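You operate a simulated robot arm through the tools that you are given. There is no shell and no other tool. Be economical: measure what you need, move in short steps, check, and stop when the job is done.

You are at the controls of a simulated robot arm. One attempt, no reset.

Task
Take the white cup off the red shelf, fold the shelf up and load the orange glass.
Fine: cup on the draining board; tip the glass out into the half bowl first; push the cup rack in.

The check looks at the end state, three seconds after you hand in, the way a careful person would. Anything else that was tipped, shoved, dropped, spilled or broken makes it a failure. Flat cloth is picked up by pressing the open fingertips on it (5 to 10 N) and closing them slowly along it; thin cloth reads only 2 to 8 mm in the jaws.

Robot
A 6-joint arm with a two-finger parallel gripper, fixed in place. Base frame: the origin is at the foot of the arm, x ahead of it, y to its left, z up. Readings come in m, rad, newtons and seconds.
With the tool pointing down near the work surface it reaches from about 0.26 to 0.8 m from the base axis. Its first joint turns from -2.897 to 2.897 rad. Payload 3.91 kg.
The TCP is the grasp point between the finger pads, 0.03 m short of the fingertips. In the tool frame z runs along the fingers and y along their closing line. The gripper opens to 0.11 m. The fingers are 0.02 m wide and 0.01 m thick; the gripper's body (0.048 by 0.112 m) begins 0.055 m behind the TCP.
Orientation is that of the tool frame in the base frame, as [roll, pitch, yaw] about the fixed x, y, z axes, in that order (R = Rz(yaw) Ry(pitch) Rx(roll)). With the fingers straight down and closing along the base's y, the tool's x points along the base's -x, its y along +y and its z along -z.

Tools
- The arm moves only by the tool jog_arm. Its argument "targets" is a list of rows, each a list of 6 numbers: the shift along the base's x, y, z in m, then the turn, a rotation vector about the base's x, y, z in rad. In form: [[x, y, z, rx, ry, rz], ...]. A call has 1 to 12 rows; each row shifts and turns the commanded pose from where the row before left it. "claw" is the opening in per cent of the stroke, from 0 (shut) to 100 (fully open), set as the call begins (left out, the last holds). Each row takes 0.2 s and may step no farther than 0.05 m and 0.15 rad from the row before; otherwise, or with a gripper value out of range, the whole call is refused. Where a pose cannot be reached the arm comes as near as it can. A force on the tool above 90 N (or 10 N above the force at the start of the call, whichever is more), or a blocked arm, ends the call early, and 0.2 s more pass. The fingers move at their own pace (about 0.045 m/s each) and stop on an object; they squeeze with about 38 N. The grip force told is the motor's: it shows also when the fingers shut on nothing. Time passes only in rows, and 0.2 s behind the last, so rows that do not move let the fingers close. It gives the time, the measured TCP pose, the force on the tool (base axes), the opening and the grip force at its end, in the units of the frame above (readings bear some noise), and new pictures: "pictures" is both (left out), scene, wrist or none.
- Cameras (640 x 400 px; columns grow to the right, rows downward): "scene" is fixed at [0.2219, -0.4994, 1.3778]; the picture's right is [0.92, -0.39, 0.00], its down [-0.18, -0.43, -0.88] and it looks along [0.34, 0.82, -0.47] (base axes); focal length 293 px, centre (320, 200). "wrist" rides on the gripper at [-0.036, 0, -0.057] in the tool frame; the picture's right is [0.00, -1.00, 0.00], its down [0.97, 0.00, -0.24] and it looks along [0.24, 0.00, 0.97] (tool axes); focal length 218 px, centre (320, 200). There is no depth. A picture from a camera that has moved, and an enlarged one, comes with that camera's place and axes in the base frame and with its lens.
- raise_lower(by): slides the trunk up (or, below 0, down) by that many m; the arm rides with it, the base frame stays. It gives what a move gives, with no picture.
- enlarge(camera, box): a new picture of the part [left, top, right, bottom] of that camera's present view, enlarged. The clock stands still meanwhile.
- job_done(): hands the job in; it is judged then, once.

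Go step by step. Nothing tells you positions but the pictures and the camera data: compare them with the known pose of the tool, close in by small moves and look again before you grip or let go. The budget is 120 turns and 150 pictures, counting those below and the enlarged ones. Unless the task says otherwise, let go and move clear before handing in, and close with one line.

The tools are called after "Call:" as name(argument=value, ...) on one line, values as JSON. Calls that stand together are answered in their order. jog_arm: Moves the arm, as the interface text tells. Its arguments: {"type":"object","properties":{"targets":{"type":"array","items":{"type":"array","items":{"type":"number"}}},"claw":{"type":"number"},"pictures":{"type":"string","enum":["both","scene","wrist","none"]}},"required":["targets"]} The other tools are called the same way: raise_lower (by) slides the trunk up or down; enlarge (camera, box) takes an enlarged picture of a part of a camera's view; job_done () hands the job in.

At the start:

```text
t: 0.0
ee_pos: [0.3874, 0.0641, 1.2717]
orientation: [3.141, -0.001, 3.141]
wrist_force: [-0.1, -0.1, -0.4]
finger_gap: 0.1101
grasp_force: 0.0
trunk travel left (down, up): [-0.575, 0.035]
```

scene: 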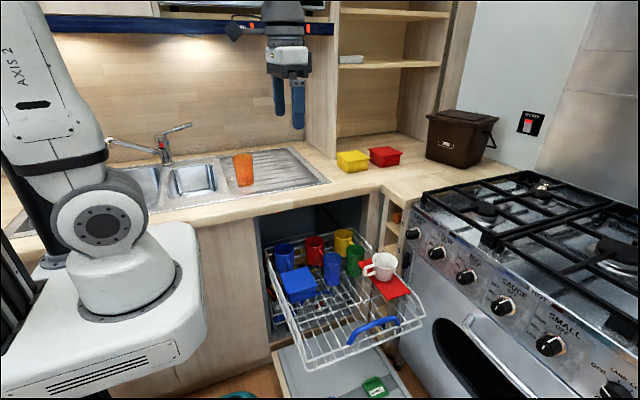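
wrist: 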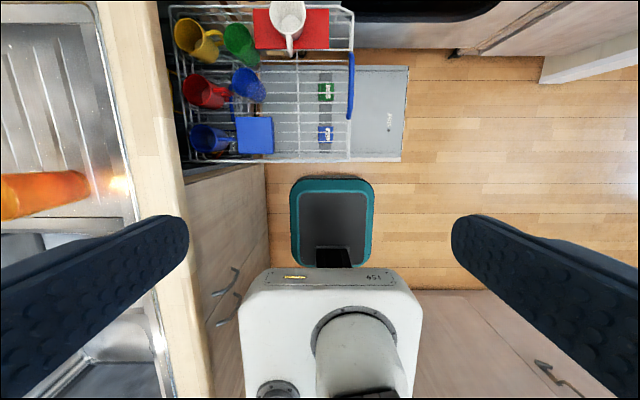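

I see a pulled-out dishwasher cup rack with a white cup on a red fold-down shelf and an orange glass on the draining board by the half bowl. I'll enlarge first to measure.

Call:
enlarge(camera="scene", box=[250, 210, 440, 390])

Call:
enlarge(camera="scene", box=[90, 110, 340, 250])

Call:
enlarge(camera="wrist", box=[150, 0, 420, 180])

```text
2.22 times, centred on (345, 300) of scene
camera zoom: at [0.2219, -0.4994, 1.3778], right [0.92, -0.39, 0.0], down [-0.18, -0.43, -0.88], along [0.34, 0.82, -0.47], focal length 651 px, centre (264, -22)
```

zoom: 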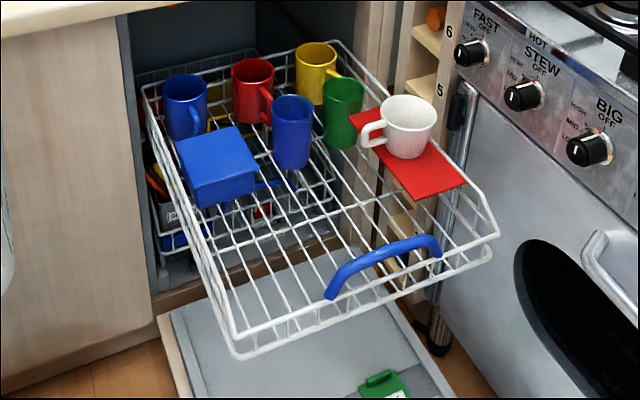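

```text
2.56 times, centred on (215, 180) of scene
camera zoom: at [0.2219, -0.4994, 1.3778], right [0.92, -0.39, 0.0], down [-0.18, -0.43, -0.88], along [0.34, 0.82, -0.47], focal length 750 px, centre (589, 251)
```

zoom: 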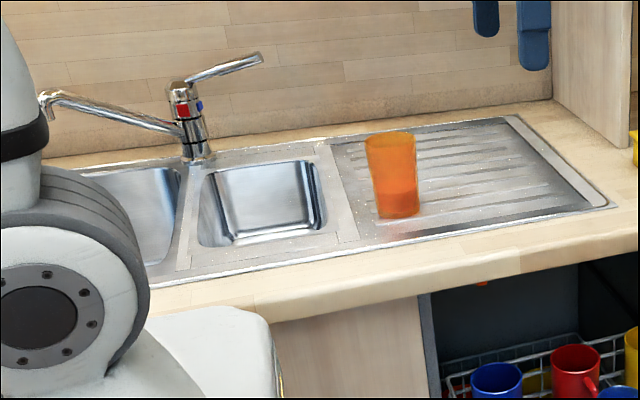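

```text
2.22 times, centred on (285, 90) of wrist
camera zoom: at [0.4235, 0.0657, 1.3277], right [0.0, -1.0, 0.0], down [-0.97, 0.0, 0.24], along [-0.24, 0.0, -0.97], focal length 485 px, centre (398, 444)
```

zoom: 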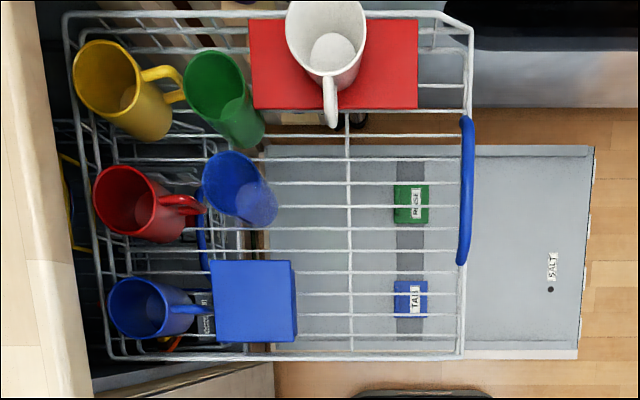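

The cup is around (0.74, 0.15, rim ~0.70). I'll move the arm out for closer views of the rack.

Call:
jog_arm(targets=[[0.05, 0, -0.02, 0, 0, 0], [0.05, 0, -0.04, 0, 0, 0], [0.05, 0, -0.04, 0, 0, 0], [0.05, 0, -0.04, 0, 0, 0], [0.03, 0, -0.04, 0, 0, 0]])

```text
refused: row 1 steps farther than a row can; nothing moved
```

Call:
jog_arm(targets=[[0.03, 0, -0.03, 0, 0, 0], [0.035, 0, -0.03, 0, 0, 0], [0.035, 0, -0.03, 0, 0, 0], [0.035, 0, -0.03, 0, 0, 0], [0.035, 0, -0.03, 0, 0, 0], [0.035, 0, -0.03, 0, 0, 0], [0.035, 0, -0.03, 0, 0, 0]])

```text
t: 1.6
ee_pos: [0.6313, 0.0635, 1.0597]
orientation: [3.141, -0.002, 3.141]
wrist_force: [1.3, 0.4, -0.1]
finger_gap: 0.1101
grasp_force: 0.1
trunk travel left (down, up): [-0.575, 0.035]
camera wrist: at [0.6656, 0.0655, 1.1154], right [0.0, -1.0, 0.0], down [-0.97, 0.0, 0.24], along [-0.24, 0.0, -0.97], focal length 218 px, centre (320, 200)
```

scene: 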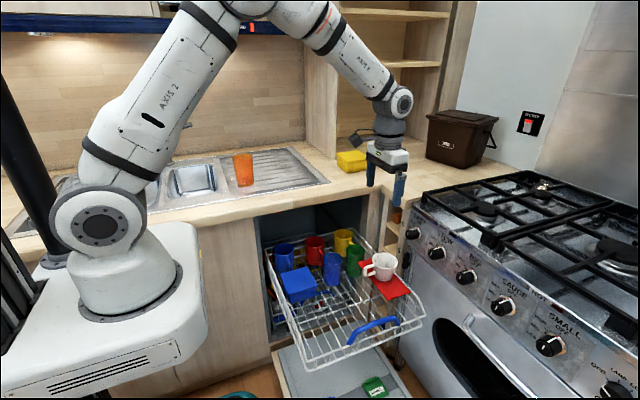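
wrist: 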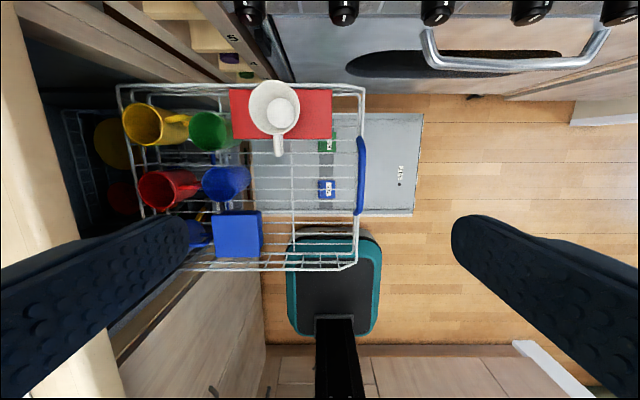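

Call:
enlarge(camera="wrist", box=[100, 60, 380, 280])

Call:
enlarge(camera="scene", box=[260, 220, 430, 340])

```text
1.82 times, centred on (240, 170) of wrist
camera zoom: at [0.6656, 0.0655, 1.1154], right [0.0, -1.0, 0.0], down [-0.97, 0.0, 0.24], along [-0.24, 0.0, -0.97], focal length 397 px, centre (466, 254)
```

zoom: 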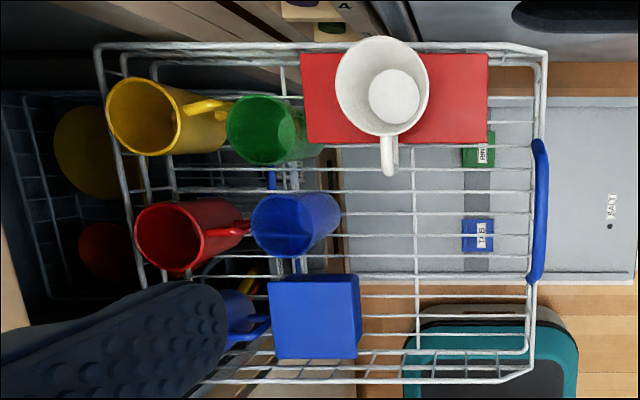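

```text
3.33 times, centred on (345, 280) of scene
camera zoom: at [0.2219, -0.4994, 1.3778], right [0.92, -0.39, 0.0], down [-0.18, -0.43, -0.88], along [0.34, 0.82, -0.47], focal length 977 px, centre (237, -67)
```

zoom: 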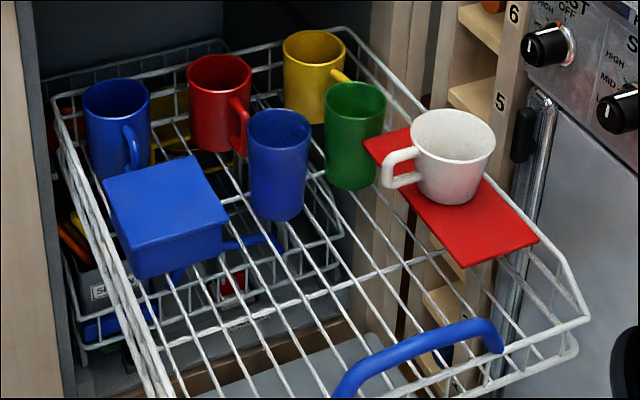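

Call:
jog_arm(targets=[[0.02, 0.016, -0.04, 0, 0, 0], [0.02, 0.016, -0.04, 0, 0, 0], [0.02, 0.016, -0.04, 0, 0, 0], [0.02, 0.016, -0.04, 0, 0, 0], [0.02, 0.016, -0.04, 0, 0, 0]])

Call:
enlarge(camera="wrist", box=[60, 100, 380, 300])

```text
t: 2.8
ee_pos: [0.7301, 0.1461, 0.8608]
orientation: [3.14, 0.001, -3.141]
wrist_force: [0.4, 0.3, 0.7]
finger_gap: 0.1099
grasp_force: 0.1
trunk travel left (down, up): [-0.575, 0.035]
camera wrist: at [0.7652, 0.1466, 0.9166], right [0.0, -1.0, 0.0], down [-0.97, 0.0, 0.24], along [-0.24, 0.0, -0.97], focal length 218 px, centre (320, 200)
```

scene: 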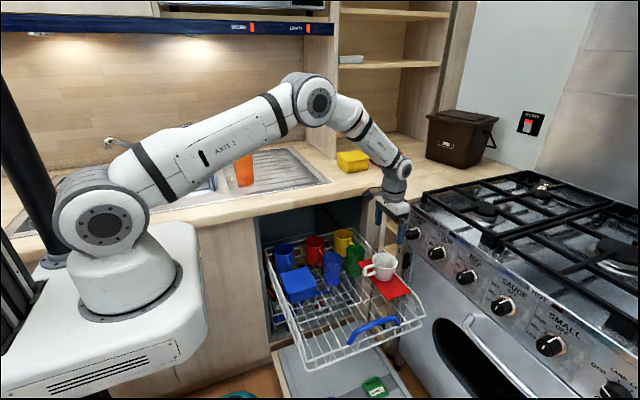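
wrist: 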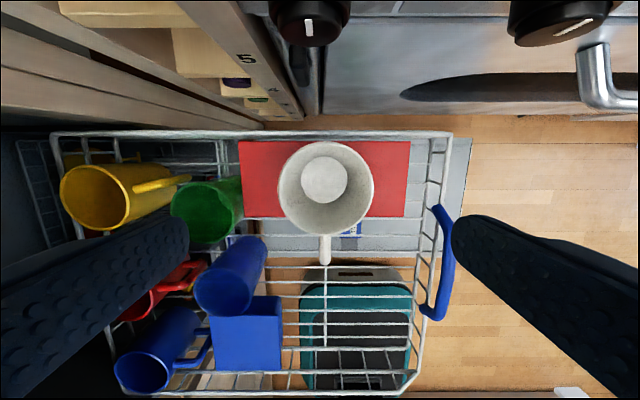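

```text
2.00 times, centred on (220, 200) of wrist
camera zoom: at [0.7652, 0.1466, 0.9166], right [0.0, -1.0, 0.0], down [-0.97, 0.0, 0.24], along [-0.24, 0.0, -0.97], focal length 436 px, centre (520, 200)
```

zoom: 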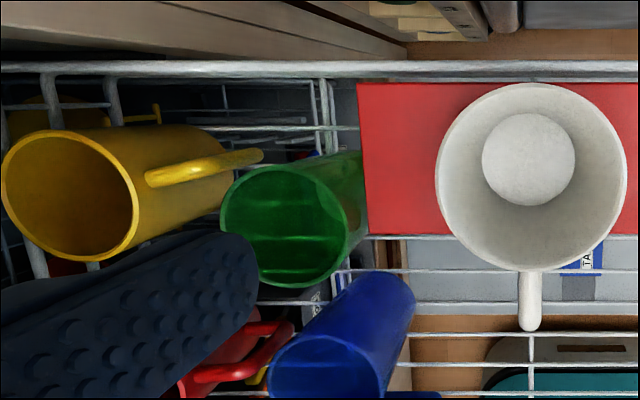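

Call:
enlarge(camera="wrist", box=[160, 170, 280, 245])

Call:
enlarge(camera="wrist", box=[50, 150, 170, 235])

Call:
enlarge(camera="wrist", box=[110, 230, 290, 398])

Call:
enlarge(camera="scene", box=[265, 222, 365, 302])

```text
5.33 times, centred on (220, 208) of wrist
camera zoom: at [0.7652, 0.1466, 0.9166], right [0.0, -1.0, 0.0], down [-0.97, 0.0, 0.24], along [-0.24, 0.0, -0.97], focal length 1164 px, centre (853, 160)
```

zoom: 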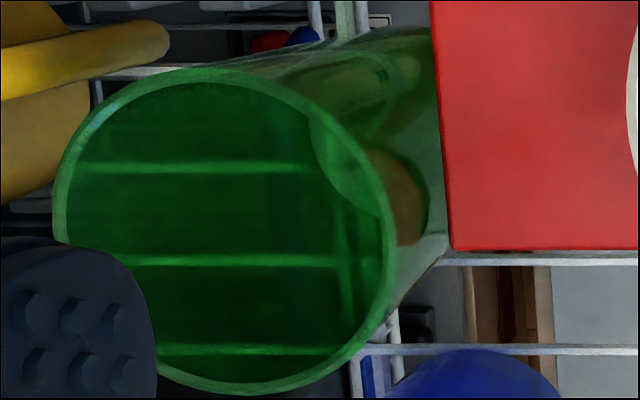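

```text
4.71 times, centred on (110, 192) of wrist
camera zoom: at [0.7652, 0.1466, 0.9166], right [0.0, -1.0, 0.0], down [-0.97, 0.0, 0.24], along [-0.24, 0.0, -0.97], focal length 1027 px, centre (1308, 235)
```

zoom: 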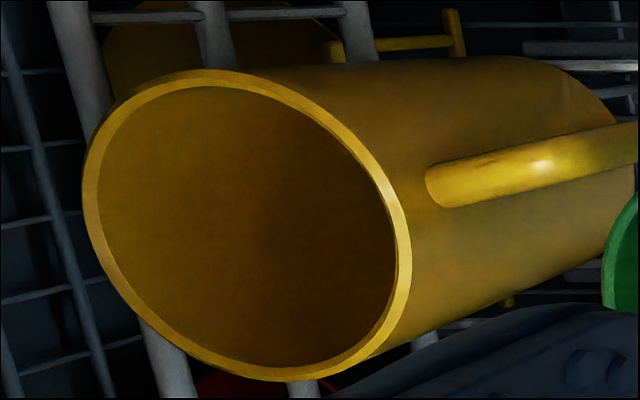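

```text
2.38 times, centred on (200, 314) of wrist
camera zoom: at [0.7652, 0.1466, 0.9166], right [0.0, -1.0, 0.0], down [-0.97, 0.0, 0.24], along [-0.24, 0.0, -0.97], focal length 520 px, centre (606, -71)
```

zoom: 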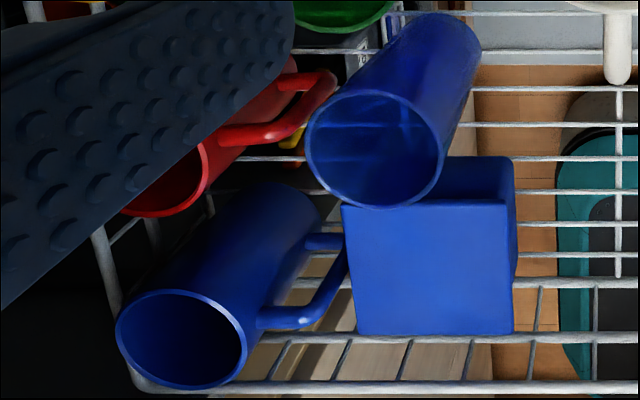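

```text
5.00 times, centred on (315, 262) of scene
camera zoom: at [0.2219, -0.4994, 1.3778], right [0.92, -0.39, 0.0], down [-0.18, -0.43, -0.88], along [0.34, 0.82, -0.47], focal length 1465 px, centre (345, -110)
```

zoom: 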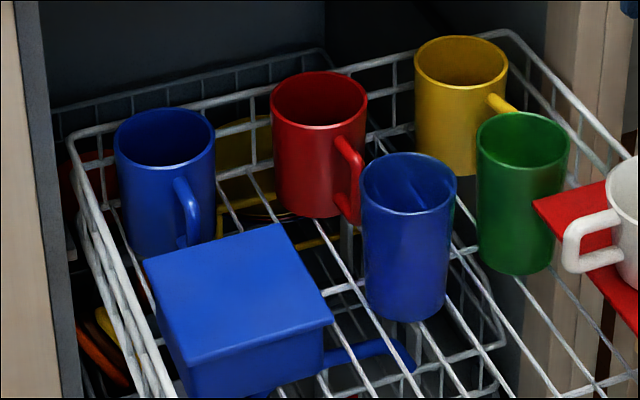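

The rack's mugs and glasses stand mouth up. Shelf is at z≈0.651 (x 0.676–0.770, y 0.04–0.24) and the cup at (0.727, 0.141) with its rim at about 0.716; I descend part way and check alignment.

Call:
jog_arm(targets=[[-0.003, -0.005, -0.04, 0, 0, 0], [0, 0, -0.04, 0, 0, 0], [0, 0, -0.04, 0, 0, 0]])

```text
t: 3.6
ee_pos: [0.7267, 0.1395, 0.7408]
orientation: [-3.141, 0.001, 3.141]
wrist_force: [-0.2, -0.2, 0.0]
finger_gap: 0.1098
grasp_force: 0.1
trunk travel left (down, up): [-0.575, 0.035]
camera wrist: at [0.7615, 0.141, 0.797], right [0.0, -1.0, 0.0], down [-0.97, 0.0, 0.24], along [-0.24, 0.0, -0.97], focal length 218 px, centre (320, 200)
```

scene: 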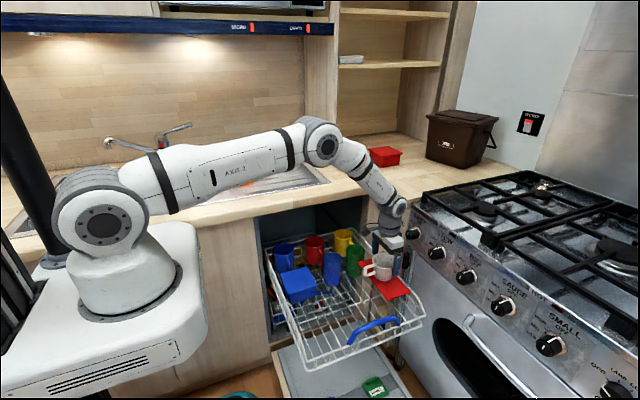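
wrist: 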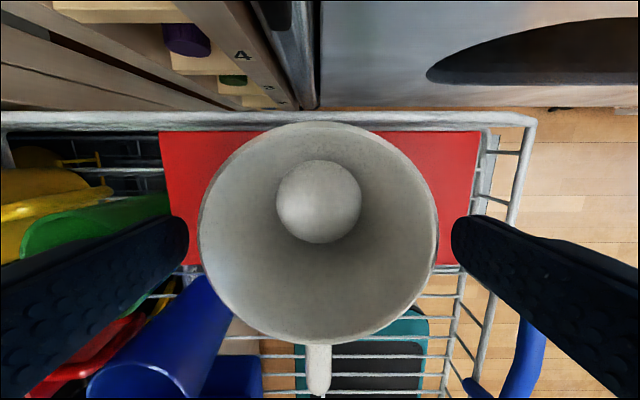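

Cup is centred between the fingers. I lower and close.

Call:
jog_arm(targets=[[0, 0, -0.026, 0, 0, 0], [0, 0, -0.024, 0, 0, 0]])

Call:
jog_arm(targets=[[0, 0, 0, 0, 0, 0], [0, 0, 0, 0, 0, 0], [0, 0, 0, 0, 0, 0]], claw=0)

```text
t: 4.2
ee_pos: [0.7267, 0.1401, 0.6917]
orientation: [3.141, 0.0, 3.141]
wrist_force: [-0.2, -0.6, -0.4]
finger_gap: 0.11
grasp_force: 0.2
trunk travel left (down, up): [-0.575, 0.035]
camera wrist: at [0.7612, 0.1411, 0.7472], right [0.0, -1.0, 0.0], down [-0.97, 0.0, 0.24], along [-0.24, 0.0, -0.97], focal length 218 px, centre (320, 200)
```

scene: 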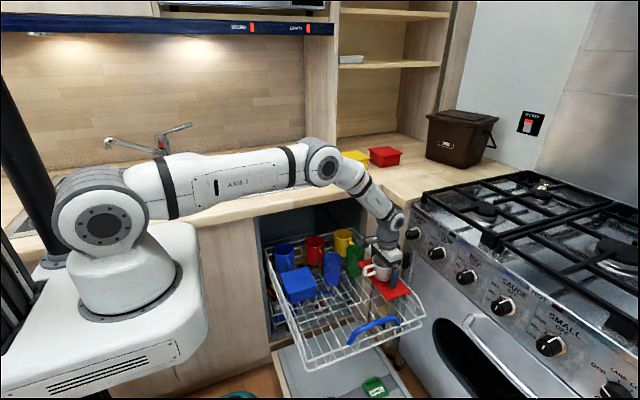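
wrist: 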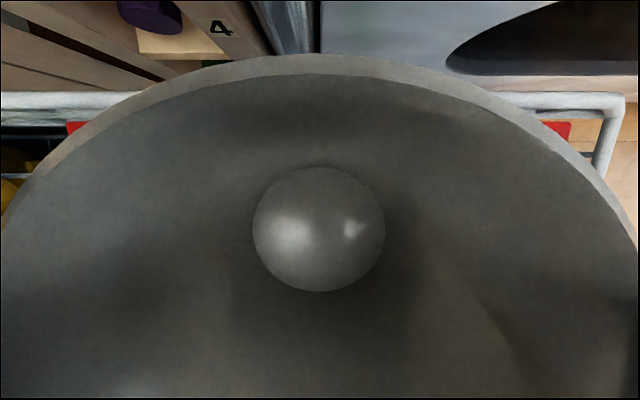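

```text
t: 5.0
ee_pos: [0.7263, 0.1399, 0.6914]
orientation: [3.141, 0.001, 3.141]
wrist_force: [0.7, 0.4, 0.0]
finger_gap: 0.0887
grasp_force: 38.1
trunk travel left (down, up): [-0.575, 0.035]
camera wrist: at [0.7609, 0.1411, 0.7474], right [0.0, -1.0, 0.0], down [-0.97, 0.0, 0.24], along [-0.24, 0.0, -0.97], focal length 218 px, centre (320, 200)
```

scene: 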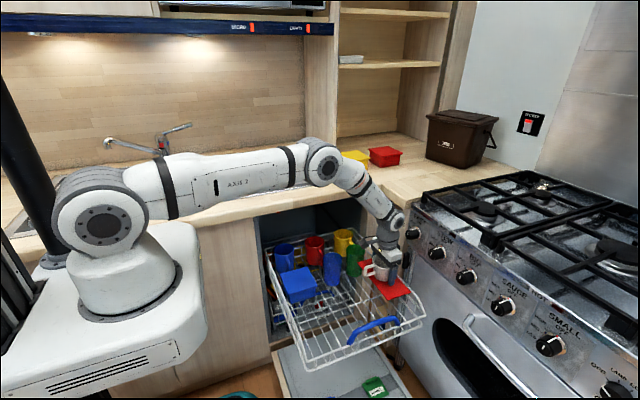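
wrist: 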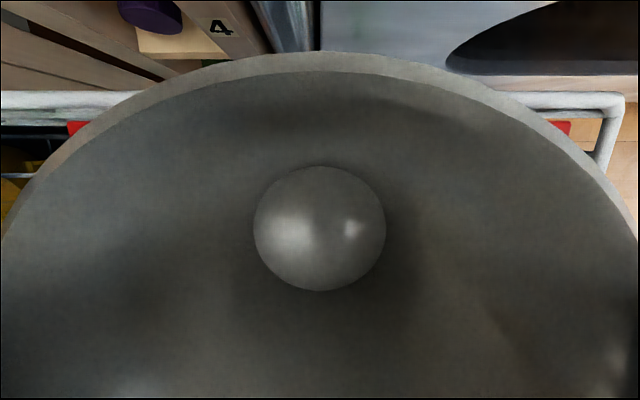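

Gripped. I lift straight up well clear of the counter (which I put at z≈0.9).

Call:
jog_arm(targets=[[0, 0, 0.02, 0, 0, 0], [0, 0, 0.04, 0, 0, 0], [0, 0, 0.045, 0, 0, 0], [0, 0, 0.045, 0, 0, 0], [0, 0, 0.045, 0, 0, 0], [0, 0, 0.045, 0, 0, 0], [0, 0, 0.045, 0, 0, 0], [0, 0, 0.045, 0, 0, 0], [-0.02, 0, 0.03, 0, 0, 0]])

```text
t: 7.0
ee_pos: [0.7049, 0.1376, 1.0545]
orientation: [-3.141, 0.001, 3.141]
wrist_force: [-0.2, -0.7, -2.1]
finger_gap: 0.0886
grasp_force: 37.3
trunk travel left (down, up): [-0.575, 0.035]
camera wrist: at [0.7395, 0.1394, 1.1097], right [0.0, -1.0, 0.0], down [-0.97, 0.0, 0.24], along [-0.24, 0.0, -0.97], focal length 218 px, centre (320, 200)
```

scene: 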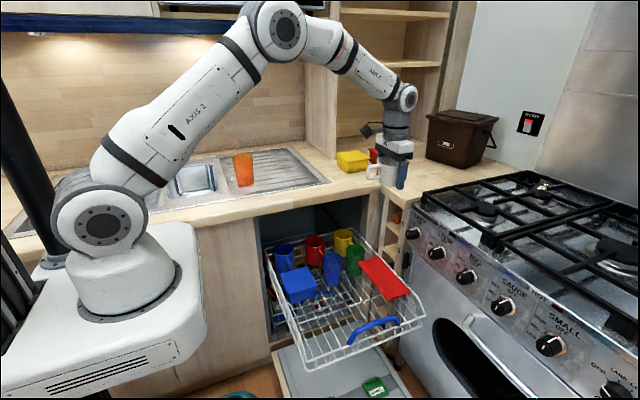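
wrist: 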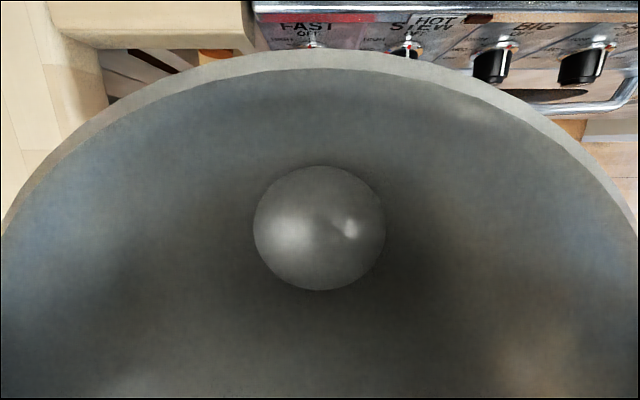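

Call:
jog_arm(targets=[[0, 0, 0.03, 0, 0, 0], [-0.0185, 0.0392, 0, 0, 0, 0], [-0.0185, 0.0392, 0, 0, 0, 0], [-0.0185, 0.0392, 0, 0, 0, 0], [-0.0185, 0.0392, 0, 0, 0, 0], [-0.0185, 0.0392, 0, 0, 0, 0], [-0.0185, 0.0392, 0, 0, 0, 0], [-0.0185, 0.0392, 0, 0, 0, 0], [-0.0185, 0.0392, 0, 0, 0, 0], [-0.0185, 0.0392, 0, 0, 0, 0], [-0.0185, 0.0392, 0, 0, 0, 0]], pictures="scene")

Call:
enlarge(camera="scene", box=[140, 90, 380, 240])

```text
t: 9.4
ee_pos: [0.5199, 0.5323, 1.0806]
orientation: [-3.14, 0.0, -3.141]
wrist_force: [0.0, 1.1, -1.7]
finger_gap: 0.0886
grasp_force: 38.2
trunk travel left (down, up): [-0.575, 0.035]
```

scene: 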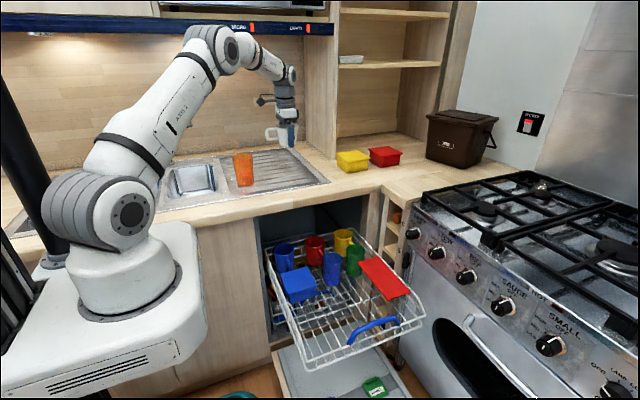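

```text
2.67 times, centred on (260, 165) of scene
camera zoom: at [0.2219, -0.4994, 1.3778], right [0.92, -0.39, 0.0], down [-0.18, -0.43, -0.88], along [0.34, 0.82, -0.47], focal length 781 px, centre (480, 293)
```

zoom: 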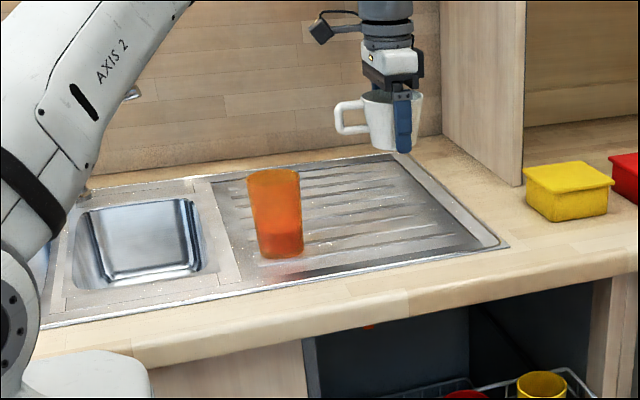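

Cup is over the board; shift slightly back from the front edge and descend toward it.

Call:
jog_arm(targets=[[0, 0.02, -0.03, 0, 0, 0], [0, 0.01, -0.03, 0, 0, 0], [0, 0, -0.03, 0, 0, 0], [0, 0, -0.02, 0, 0, 0]], pictures="scene")

Call:
enlarge(camera="scene", box=[200, 110, 360, 210])

```text
t: 10.4
ee_pos: [0.5203, 0.561, 0.971]
orientation: [-3.14, 0.0, 3.141]
wrist_force: [0.6, -0.5, -2.5]
finger_gap: 0.0888
grasp_force: 37.9
trunk travel left (down, up): [-0.575, 0.035]
```

scene: 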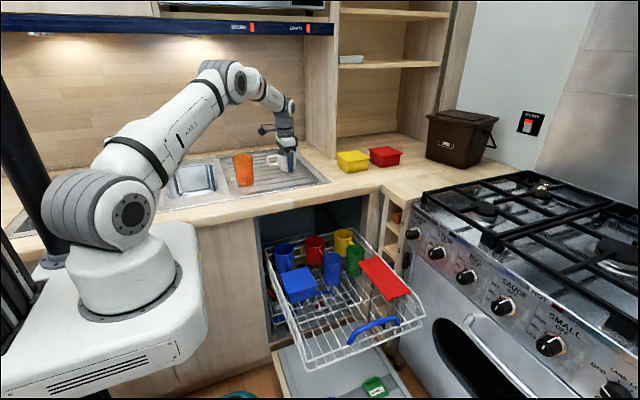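

```text
4.00 times, centred on (280, 160) of scene
camera zoom: at [0.2219, -0.4994, 1.3778], right [0.92, -0.39, 0.0], down [-0.18, -0.43, -0.88], along [0.34, 0.82, -0.47], focal length 1172 px, centre (480, 360)
```

zoom: 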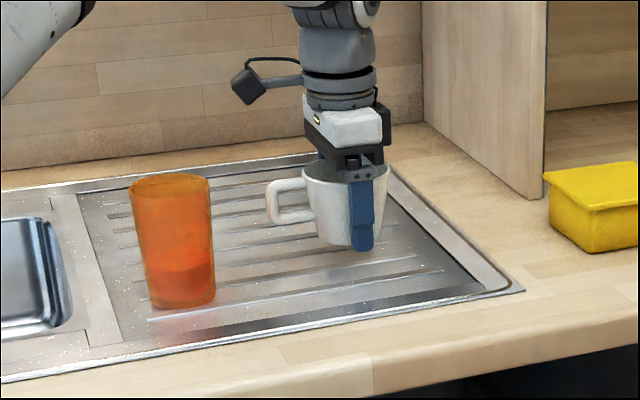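

Call:
jog_arm(targets=[[0, 0, -0.012, 0, 0, 0], [0, 0, -0.006, 0, 0, 0], [0, 0, -0.004, 0, 0, 0], [0, 0, 0, 0, 0, 0]], pictures="none")

Call:
enlarge(camera="scene", box=[240, 130, 340, 200])

```text
t: 11.4
ee_pos: [0.522, 0.5628, 0.9488]
orientation: [-3.141, -0.001, 3.141]
wrist_force: [0.1, 0.4, -3.4]
finger_gap: 0.0884
grasp_force: 37.7
trunk travel left (down, up): [-0.575, 0.035]
```

```text
5.71 times, centred on (290, 165) of scene
camera zoom: at [0.2219, -0.4994, 1.3778], right [0.92, -0.39, 0.0], down [-0.18, -0.43, -0.88], along [0.34, 0.82, -0.47], focal length 1674 px, centre (491, 400)
```

zoom: 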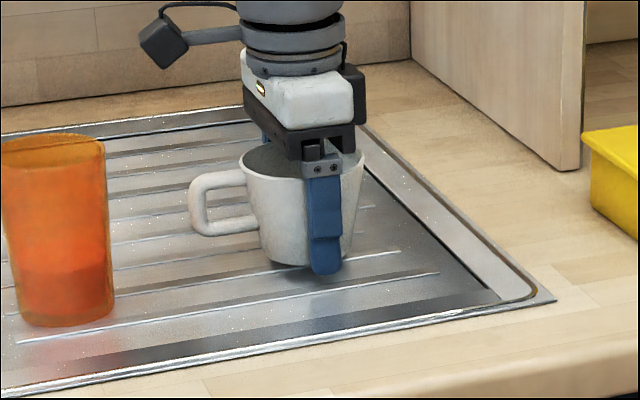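

Call:
jog_arm(targets=[[0, 0, -0.004, 0, 0, 0], [0, 0, -0.003, 0, 0, 0], [0, 0, 0, 0, 0, 0]], pictures="none")

```text
t: 12.2
ee_pos: [0.5209, 0.5622, 0.9434]
orientation: [3.141, 0.001, 3.141]
wrist_force: [-0.3, 0.2, 1.2]
finger_gap: 0.0885
grasp_force: 38.1
trunk travel left (down, up): [-0.575, 0.035]
```

Call:
jog_arm(targets=[[0, 0, -0.002, 0, 0, 0], [0, 0, 0, 0, 0, 0]], pictures="none")

```text
t: 12.8
ee_pos: [0.5213, 0.5607, 0.9427]
orientation: [3.14, 0.002, 3.141]
wrist_force: [2.6, 1.9, 11.5]
finger_gap: 0.0884
grasp_force: 37.7
trunk travel left (down, up): [-0.575, 0.035]
```

Firm contact at ~11 N; I back off 1 mm, open, and rise.

Call:
jog_arm(targets=[[0, 0, 0.001, 0, 0, 0], [0, 0, 0, 0, 0, 0], [0, 0, 0, 0, 0, 0]], claw=100)

Call:
jog_arm(targets=[[0, 0, 0.02, 0, 0, 0], [0, 0, 0.04, 0, 0, 0], [0, 0, 0.045, 0, 0, 0], [0, 0, 0.045, 0, 0, 0], [0, 0, 0.04, 0, 0, 0]])

Call:
enlarge(camera="scene", box=[140, 110, 340, 240])

```text
t: 13.6
ee_pos: [0.5199, 0.5628, 0.9423]
orientation: [3.141, -0.001, -3.141]
wrist_force: [-0.6, 0.4, -0.3]
finger_gap: 0.1099
grasp_force: 0.0
trunk travel left (down, up): [-0.575, 0.035]
camera wrist: at [0.5556, 0.5632, 0.9972], right [0.0, -1.0, 0.0], down [-0.97, 0.0, 0.24], along [-0.24, 0.0, -0.97], focal length 218 px, centre (320, 200)
```

scene: 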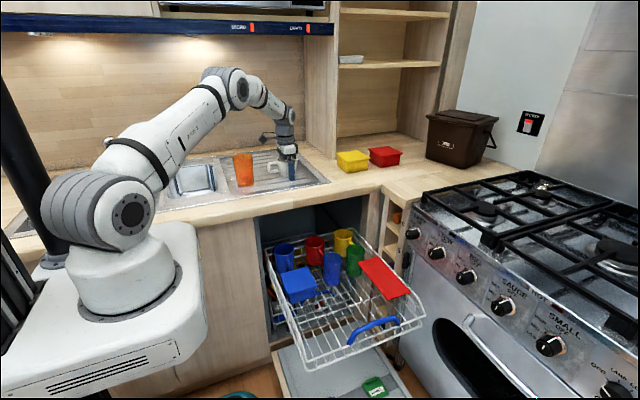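
wrist: 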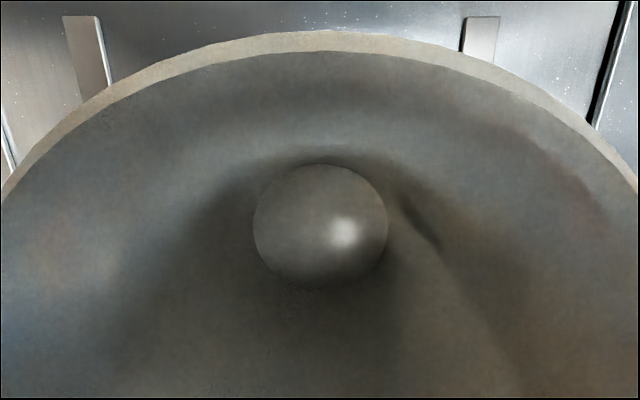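

```text
t: 14.8
ee_pos: [0.5195, 0.5606, 1.1334]
orientation: [-3.14, -0.001, 3.141]
wrist_force: [0.3, 0.8, -0.4]
finger_gap: 0.1099
grasp_force: 0.0
trunk travel left (down, up): [-0.575, 0.035]
camera wrist: at [0.555, 0.562, 1.1883], right [0.0, -1.0, 0.0], down [-0.97, 0.0, 0.24], along [-0.24, 0.0, -0.97], focal length 218 px, centre (320, 200)
```

scene: 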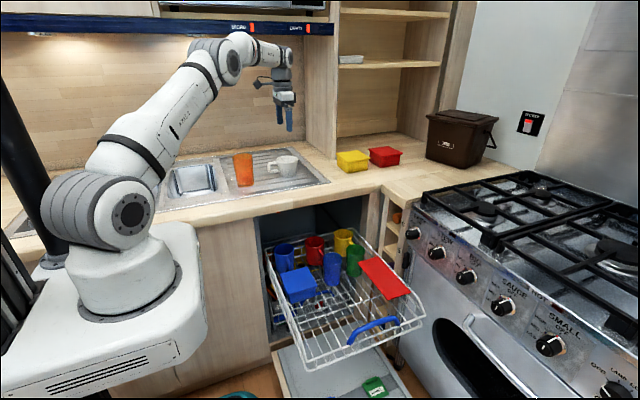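
wrist: 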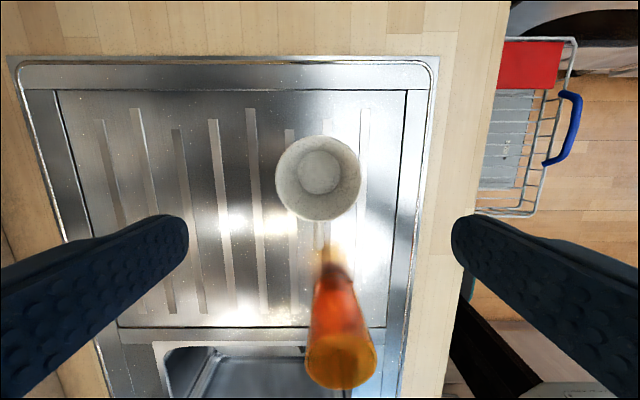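

```text
3.08 times, centred on (240, 175) of scene
camera zoom: at [0.2219, -0.4994, 1.3778], right [0.92, -0.39, 0.0], down [-0.18, -0.43, -0.88], along [0.34, 0.82, -0.47], focal length 902 px, centre (566, 277)
```

zoom: 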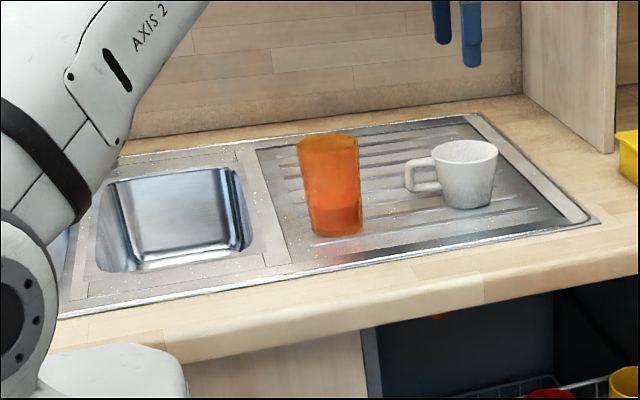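

Cup stands on the board (surface ≈0.91), the glass is at (0.354, 0.542), rim at 1.022. Next I go back over the rack and get ready to hook the shelf's free edge (x≈0.679, hinge side x≈0.77) from below with closed, tilted fingers.

Call:
jog_arm(targets=[[0.007, -0.04, 0, 0, 0, 0], [0.007, -0.041, 0, 0, 0, 0], [0.007, -0.041, 0, 0, 0, 0], [0.007, -0.041, 0, 0, 0, 0], [0.007, -0.041, 0, 0, 0, 0], [0.007, -0.041, 0, 0, 0, 0], [0.007, -0.041, 0, 0, 0, 0], [0.007, -0.041, 0, 0, 0, 0], [0.007, -0.041, 0, 0, 0, 0], [0.007, -0.041, 0, 0, 0, 0], [0.01, -0.041, 0, 0, 0, 0]], claw=0, pictures="none")

Call:
jog_arm(targets=[[0, 0, -0.04, 0, -0.15, 0], [0, 0, -0.04, 0, -0.15, 0], [0, 0, -0.04, 0, -0.15, 0], [0, 0, -0.04, 0, -0.15, 0], [0, 0, -0.04, 0, -0.15, 0], [0, 0, -0.04, 0, -0.15, 0]])

```text
t: 17.2
ee_pos: [0.6021, 0.1098, 1.1327]
orientation: [-3.141, 0.0, -3.141]
wrist_force: [0.0, -0.3, 0.4]
finger_gap: 0.0004
grasp_force: 37.9
trunk travel left (down, up): [-0.575, 0.035]
```

```text
t: 18.6
ee_pos: [0.6021, 0.0986, 0.908]
orientation: [-3.099, 0.826, 3.078]
wrist_force: [1.4, 7.3, 1.2]
finger_gap: 0.0001
grasp_force: 37.5
out of reach, approached as far as the arm can: row 4, 6
trunk travel left (down, up): [-0.575, 0.035]
camera wrist: at [0.5831, 0.1033, 0.972], right [-0.1, -0.99, 0.03], down [-0.83, 0.07, -0.55], along [0.55, -0.08, -0.83], focal length 218 px, centre (320, 200)
```

scene: 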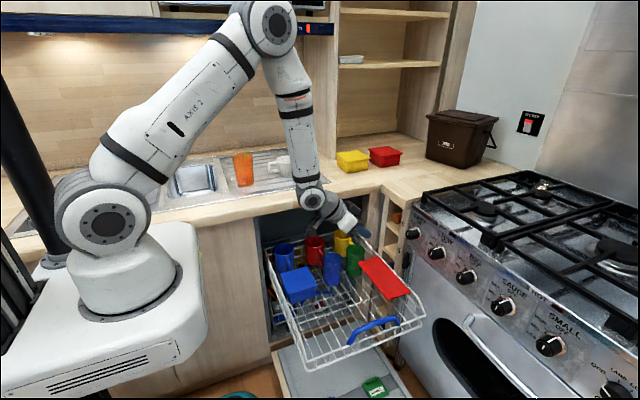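
wrist: 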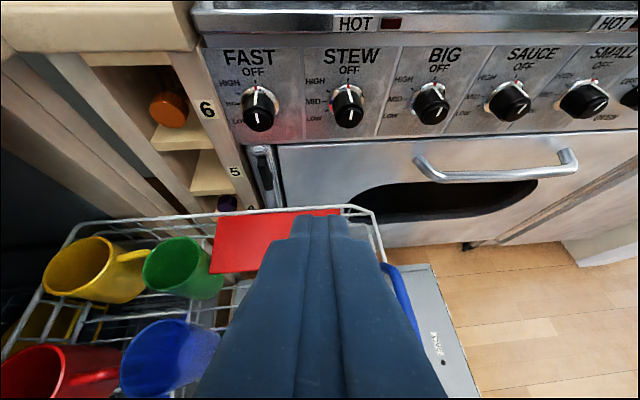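

The tilt is partly limited here (pitch ~0.83). I'll move outward and down a bit, which should ease it, and see the pose.

Call:
jog_arm(targets=[[0.01, 0.01, -0.04, 0, 0, 0], [0.01, 0, -0.04, 0, 0, 0], [0, 0, -0.04, 0, 0, 0]], pictures="scene")

```text
t: 19.4
ee_pos: [0.6472, 0.1319, 0.8024]
orientation: [-3.079, 0.829, -3.123]
wrist_force: [0.0, 0.2, -0.5]
finger_gap: 0.0001
grasp_force: 37.8
out of reach, approached as far as the arm can: row 1, 2, 3
trunk travel left (down, up): [-0.575, 0.035]
```

scene: 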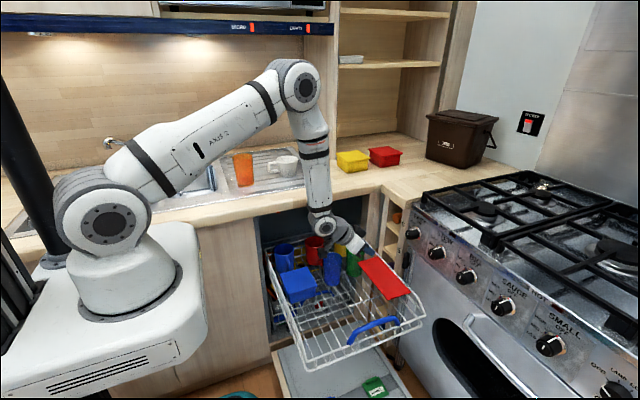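

The wrist limit comes from the forearm hanging vertical, so I'll straighten, rise, and lower the trunk to make the forearm flatter.

Call:
jog_arm(targets=[[0, 0, 0.04, 0, 0.15, 0], [0, 0, 0.045, 0, 0.15, 0], [0, 0, 0.045, 0, 0.15, 0], [0, 0, 0.045, 0, 0.15, 0], [0, 0, 0.045, 0, 0.15, 0], [0, 0, 0.045, 0, 0.15, 0], [0, 0, 0.045, 0, 0, 0], [0, 0, 0.045, 0, 0, 0], [0, 0, 0.045, 0, 0, 0]], pictures="none")

Call:
raise_lower(by=-0.4)

```text
t: 21.4
ee_pos: [0.647, 0.1278, 1.1904]
orientation: [-3.092, -0.01, 3.142]
wrist_force: [0.0, -0.1, -1.0]
finger_gap: 0.0002
grasp_force: 38.3
out of reach, approached as far as the arm can: row 3
trunk travel left (down, up): [-0.575, 0.035]
```

```text
t: 25.2
ee_pos: [0.6475, 0.1294, 0.7879]
orientation: [-3.092, -0.01, 3.141]
wrist_force: [-0.2, 0.6, 0.2]
finger_gap: 0.0001
grasp_force: 37.4
trunk travel left (down, up): [-0.175, 0.435]
```

Call:
jog_arm(targets=[[-0.02, -0.01, 0, -0.05, -0.1, 0], [-0.02, -0.01, 0, 0, -0.15, 0], [-0.01, 0, 0, 0, -0.15, 0], [0, 0, 0, 0, -0.15, 0], [0, 0, 0, 0, -0.15, 0], [0, 0, 0, 0, -0.15, 0]])

```text
t: 26.6
ee_pos: [0.5981, 0.11, 0.788]
orientation: [-3.041, 0.835, -3.136]
wrist_force: [1.1, 0.7, 0.3]
finger_gap: 0.0
grasp_force: 37.2
trunk travel left (down, up): [-0.175, 0.435]
camera wrist: at [0.5774, 0.1165, 0.8513], right [-0.07, -1.0, 0.07], down [-0.83, 0.02, -0.56], along [0.56, -0.1, -0.82], focal length 218 px, centre (320, 200)
```

scene: 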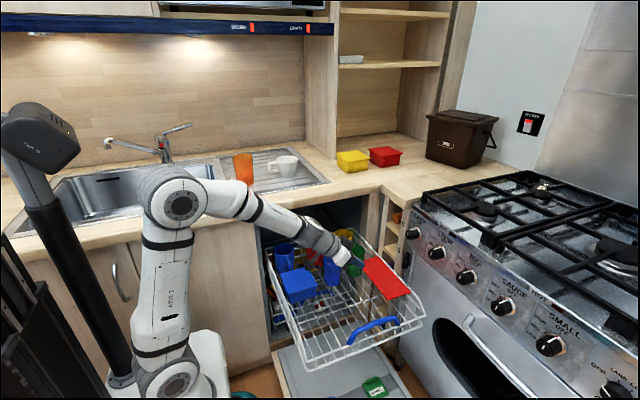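
wrist: 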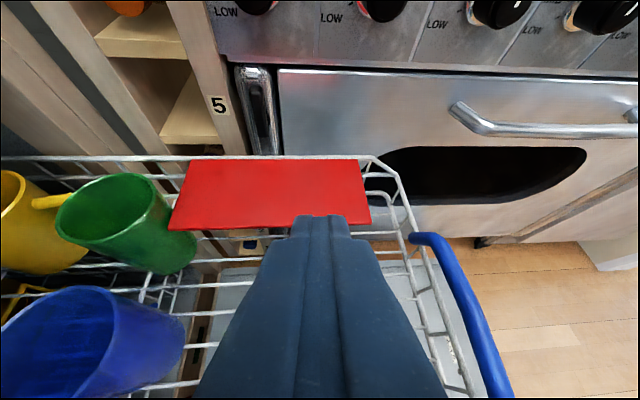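

Call:
jog_arm(targets=[[0, 0, -0.04, 0.1, -0.07, 0], [0, 0, -0.04, 0, 0, 0], [0, 0, -0.035, 0, 0, 0]])

Call:
enlarge(camera="scene", box=[280, 200, 440, 330])

```text
t: 27.4
ee_pos: [0.5977, 0.1093, 0.6727]
orientation: [3.082, 0.904, 3.019]
wrist_force: [-1.5, -0.7, 0.1]
finger_gap: 0.0
grasp_force: 37.6
trunk travel left (down, up): [-0.175, 0.435]
camera wrist: at [0.5735, 0.1098, 0.7353], right [-0.07, -1.0, -0.04], down [-0.79, 0.08, -0.61], along [0.61, -0.02, -0.79], focal length 218 px, centre (320, 200)
```

scene: 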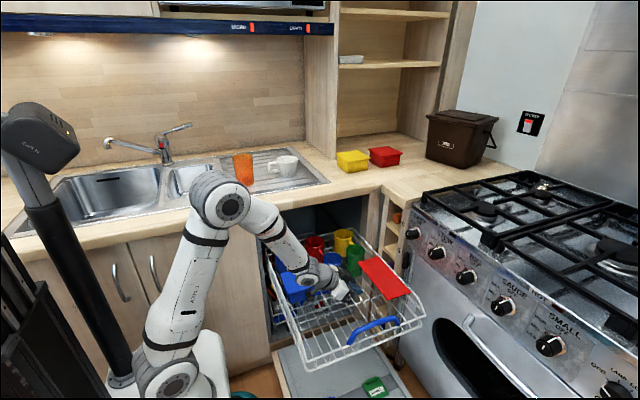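
wrist: 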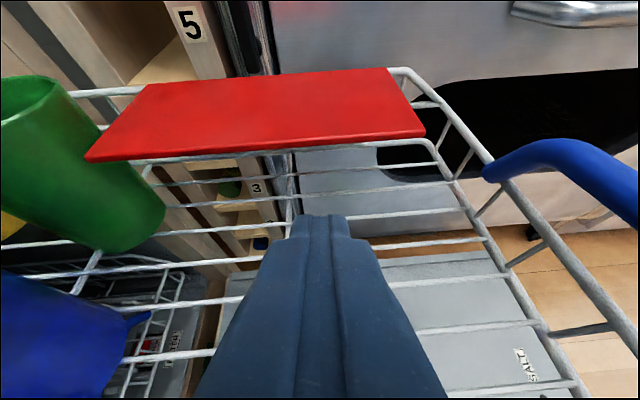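

```text
3.08 times, centred on (360, 265) of scene
camera zoom: at [0.2219, -0.4994, 1.3778], right [0.92, -0.39, 0.0], down [-0.18, -0.43, -0.88], along [0.34, 0.82, -0.47], focal length 902 px, centre (197, 0)
```

zoom: 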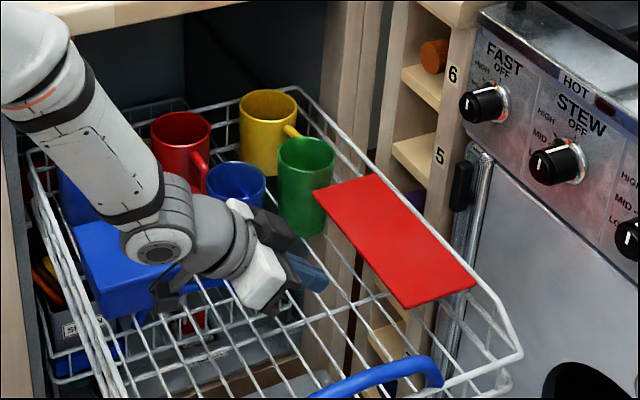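

Tilt is right and the wrist is above the tub. I lower the tip to ~0.615 and then slide it in under the shelf edge.

Call:
jog_arm(targets=[[0, 0, -0.022, 0, 0, 0], [0, 0, -0.022, 0, 0, 0], [0.03, 0, 0, 0, 0, 0]])

Call:
enlarge(camera="scene", box=[300, 220, 420, 310])

```text
t: 28.2
ee_pos: [0.6286, 0.1084, 0.6302]
orientation: [3.085, 0.903, 3.021]
wrist_force: [-0.7, 0.1, 0.1]
finger_gap: 0.0001
grasp_force: 38.0
trunk travel left (down, up): [-0.175, 0.435]
camera wrist: at [0.6039, 0.1099, 0.6913], right [-0.08, -1.0, -0.04], down [-0.79, 0.08, -0.61], along [0.61, -0.02, -0.79], focal length 218 px, centre (320, 200)
```

scene: 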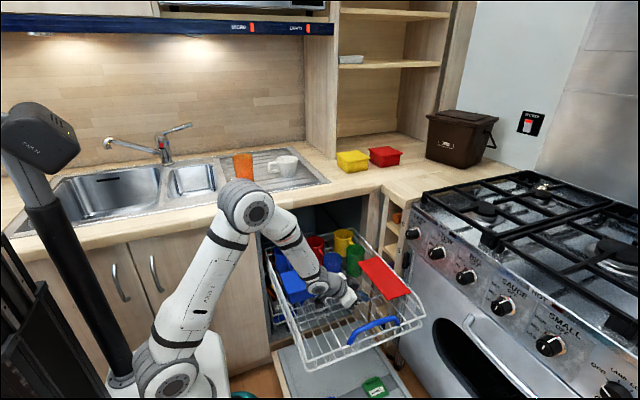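
wrist: 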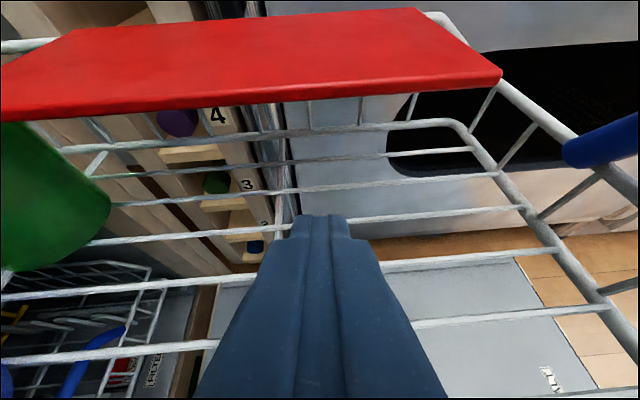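

```text
4.44 times, centred on (360, 265) of scene
camera zoom: at [0.2219, -0.4994, 1.3778], right [0.92, -0.39, 0.0], down [-0.18, -0.43, -0.88], along [0.34, 0.82, -0.47], focal length 1302 px, centre (142, -89)
```

zoom: 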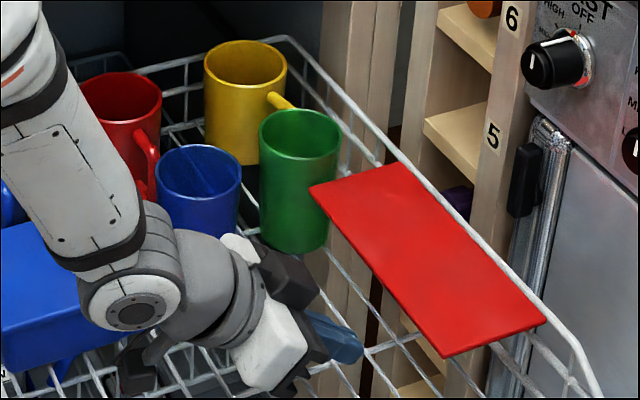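

Call:
jog_arm(targets=[[0.02, 0, -0.002, 0, 0, 0], [0.02, 0, 0, 0, 0, 0]])

Call:
enlarge(camera="scene", box=[320, 230, 420, 305])

```text
t: 28.8
ee_pos: [0.6669, 0.1097, 0.6275]
orientation: [3.084, 0.901, 3.02]
wrist_force: [-0.1, 0.5, 0.2]
finger_gap: 0.0002
grasp_force: 37.6
trunk travel left (down, up): [-0.175, 0.435]
camera wrist: at [0.6435, 0.1104, 0.6904], right [-0.07, -1.0, -0.04], down [-0.79, 0.08, -0.61], along [0.61, -0.02, -0.79], focal length 218 px, centre (320, 200)
```

scene: 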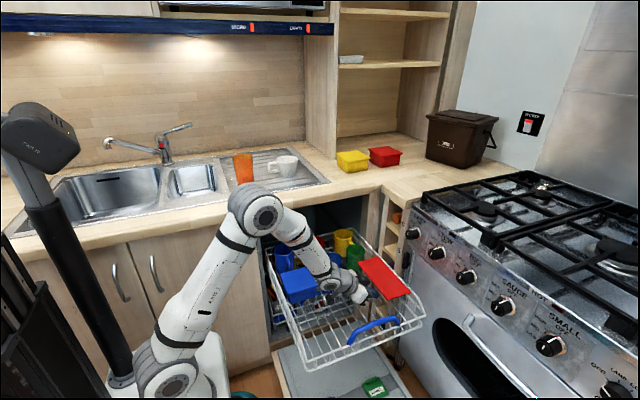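
wrist: 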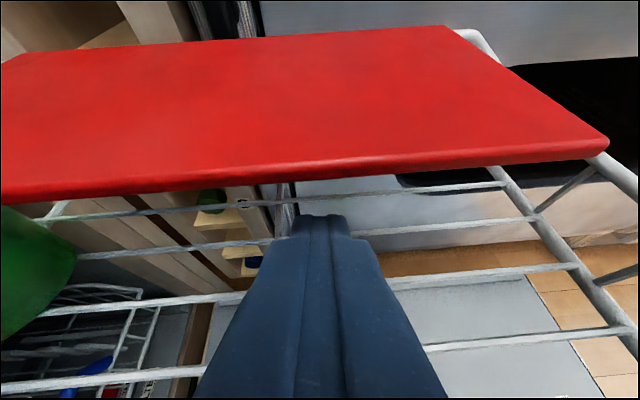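

```text
5.33 times, centred on (370, 268) of scene
camera zoom: at [0.2219, -0.4994, 1.3778], right [0.92, -0.39, 0.0], down [-0.18, -0.43, -0.88], along [0.34, 0.82, -0.47], focal length 1563 px, centre (53, -160)
```

zoom: 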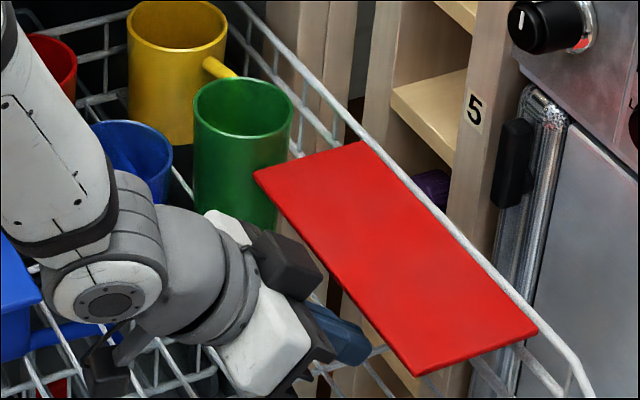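

The tip is ~1.5 cm under the shelf edge. I lift gently along the hinge arc and check.

Call:
jog_arm(targets=[[0, 0, 0.02, 0, 0, 0], [0.004, 0, 0.02, 0, 0, 0], [0.006, 0, 0.02, 0, 0, 0]])

Call:
enlarge(camera="scene", box=[320, 220, 430, 305])

```text
t: 29.6
ee_pos: [0.6787, 0.1096, 0.6878]
orientation: [3.082, 0.904, 3.018]
wrist_force: [0.3, 0.4, -0.6]
finger_gap: 0.0006
grasp_force: 37.5
trunk travel left (down, up): [-0.175, 0.435]
camera wrist: at [0.654, 0.1102, 0.7504], right [-0.08, -1.0, -0.04], down [-0.78, 0.08, -0.61], along [0.62, -0.02, -0.79], focal length 218 px, centre (320, 200)
```

scene: 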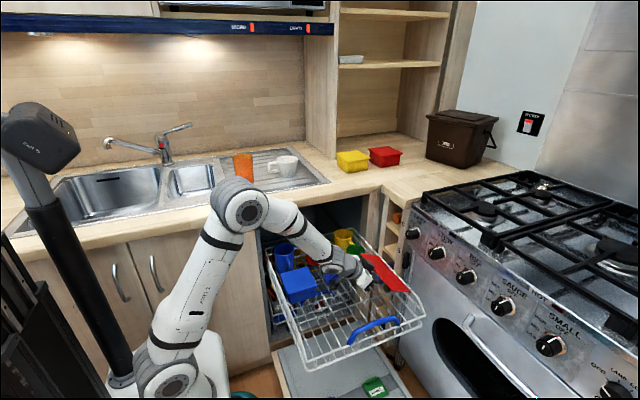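
wrist: 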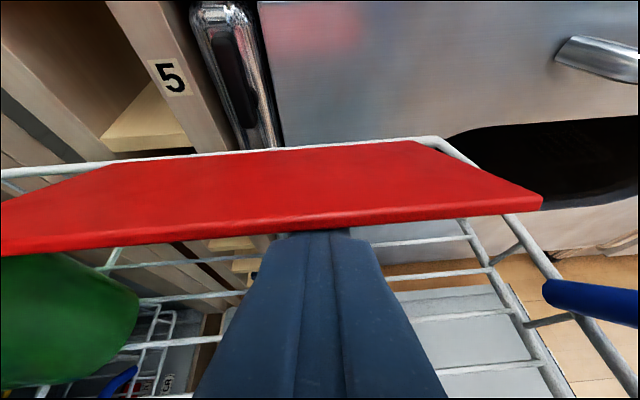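

```text
4.71 times, centred on (375, 262) of scene
camera zoom: at [0.2219, -0.4994, 1.3778], right [0.92, -0.39, 0.0], down [-0.18, -0.43, -0.88], along [0.34, 0.82, -0.47], focal length 1379 px, centre (61, -94)
```

zoom: 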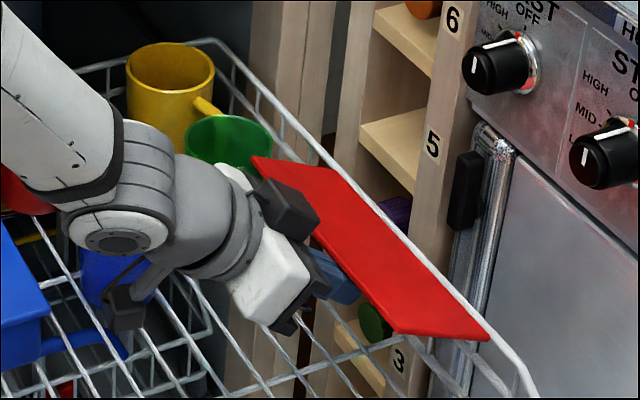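

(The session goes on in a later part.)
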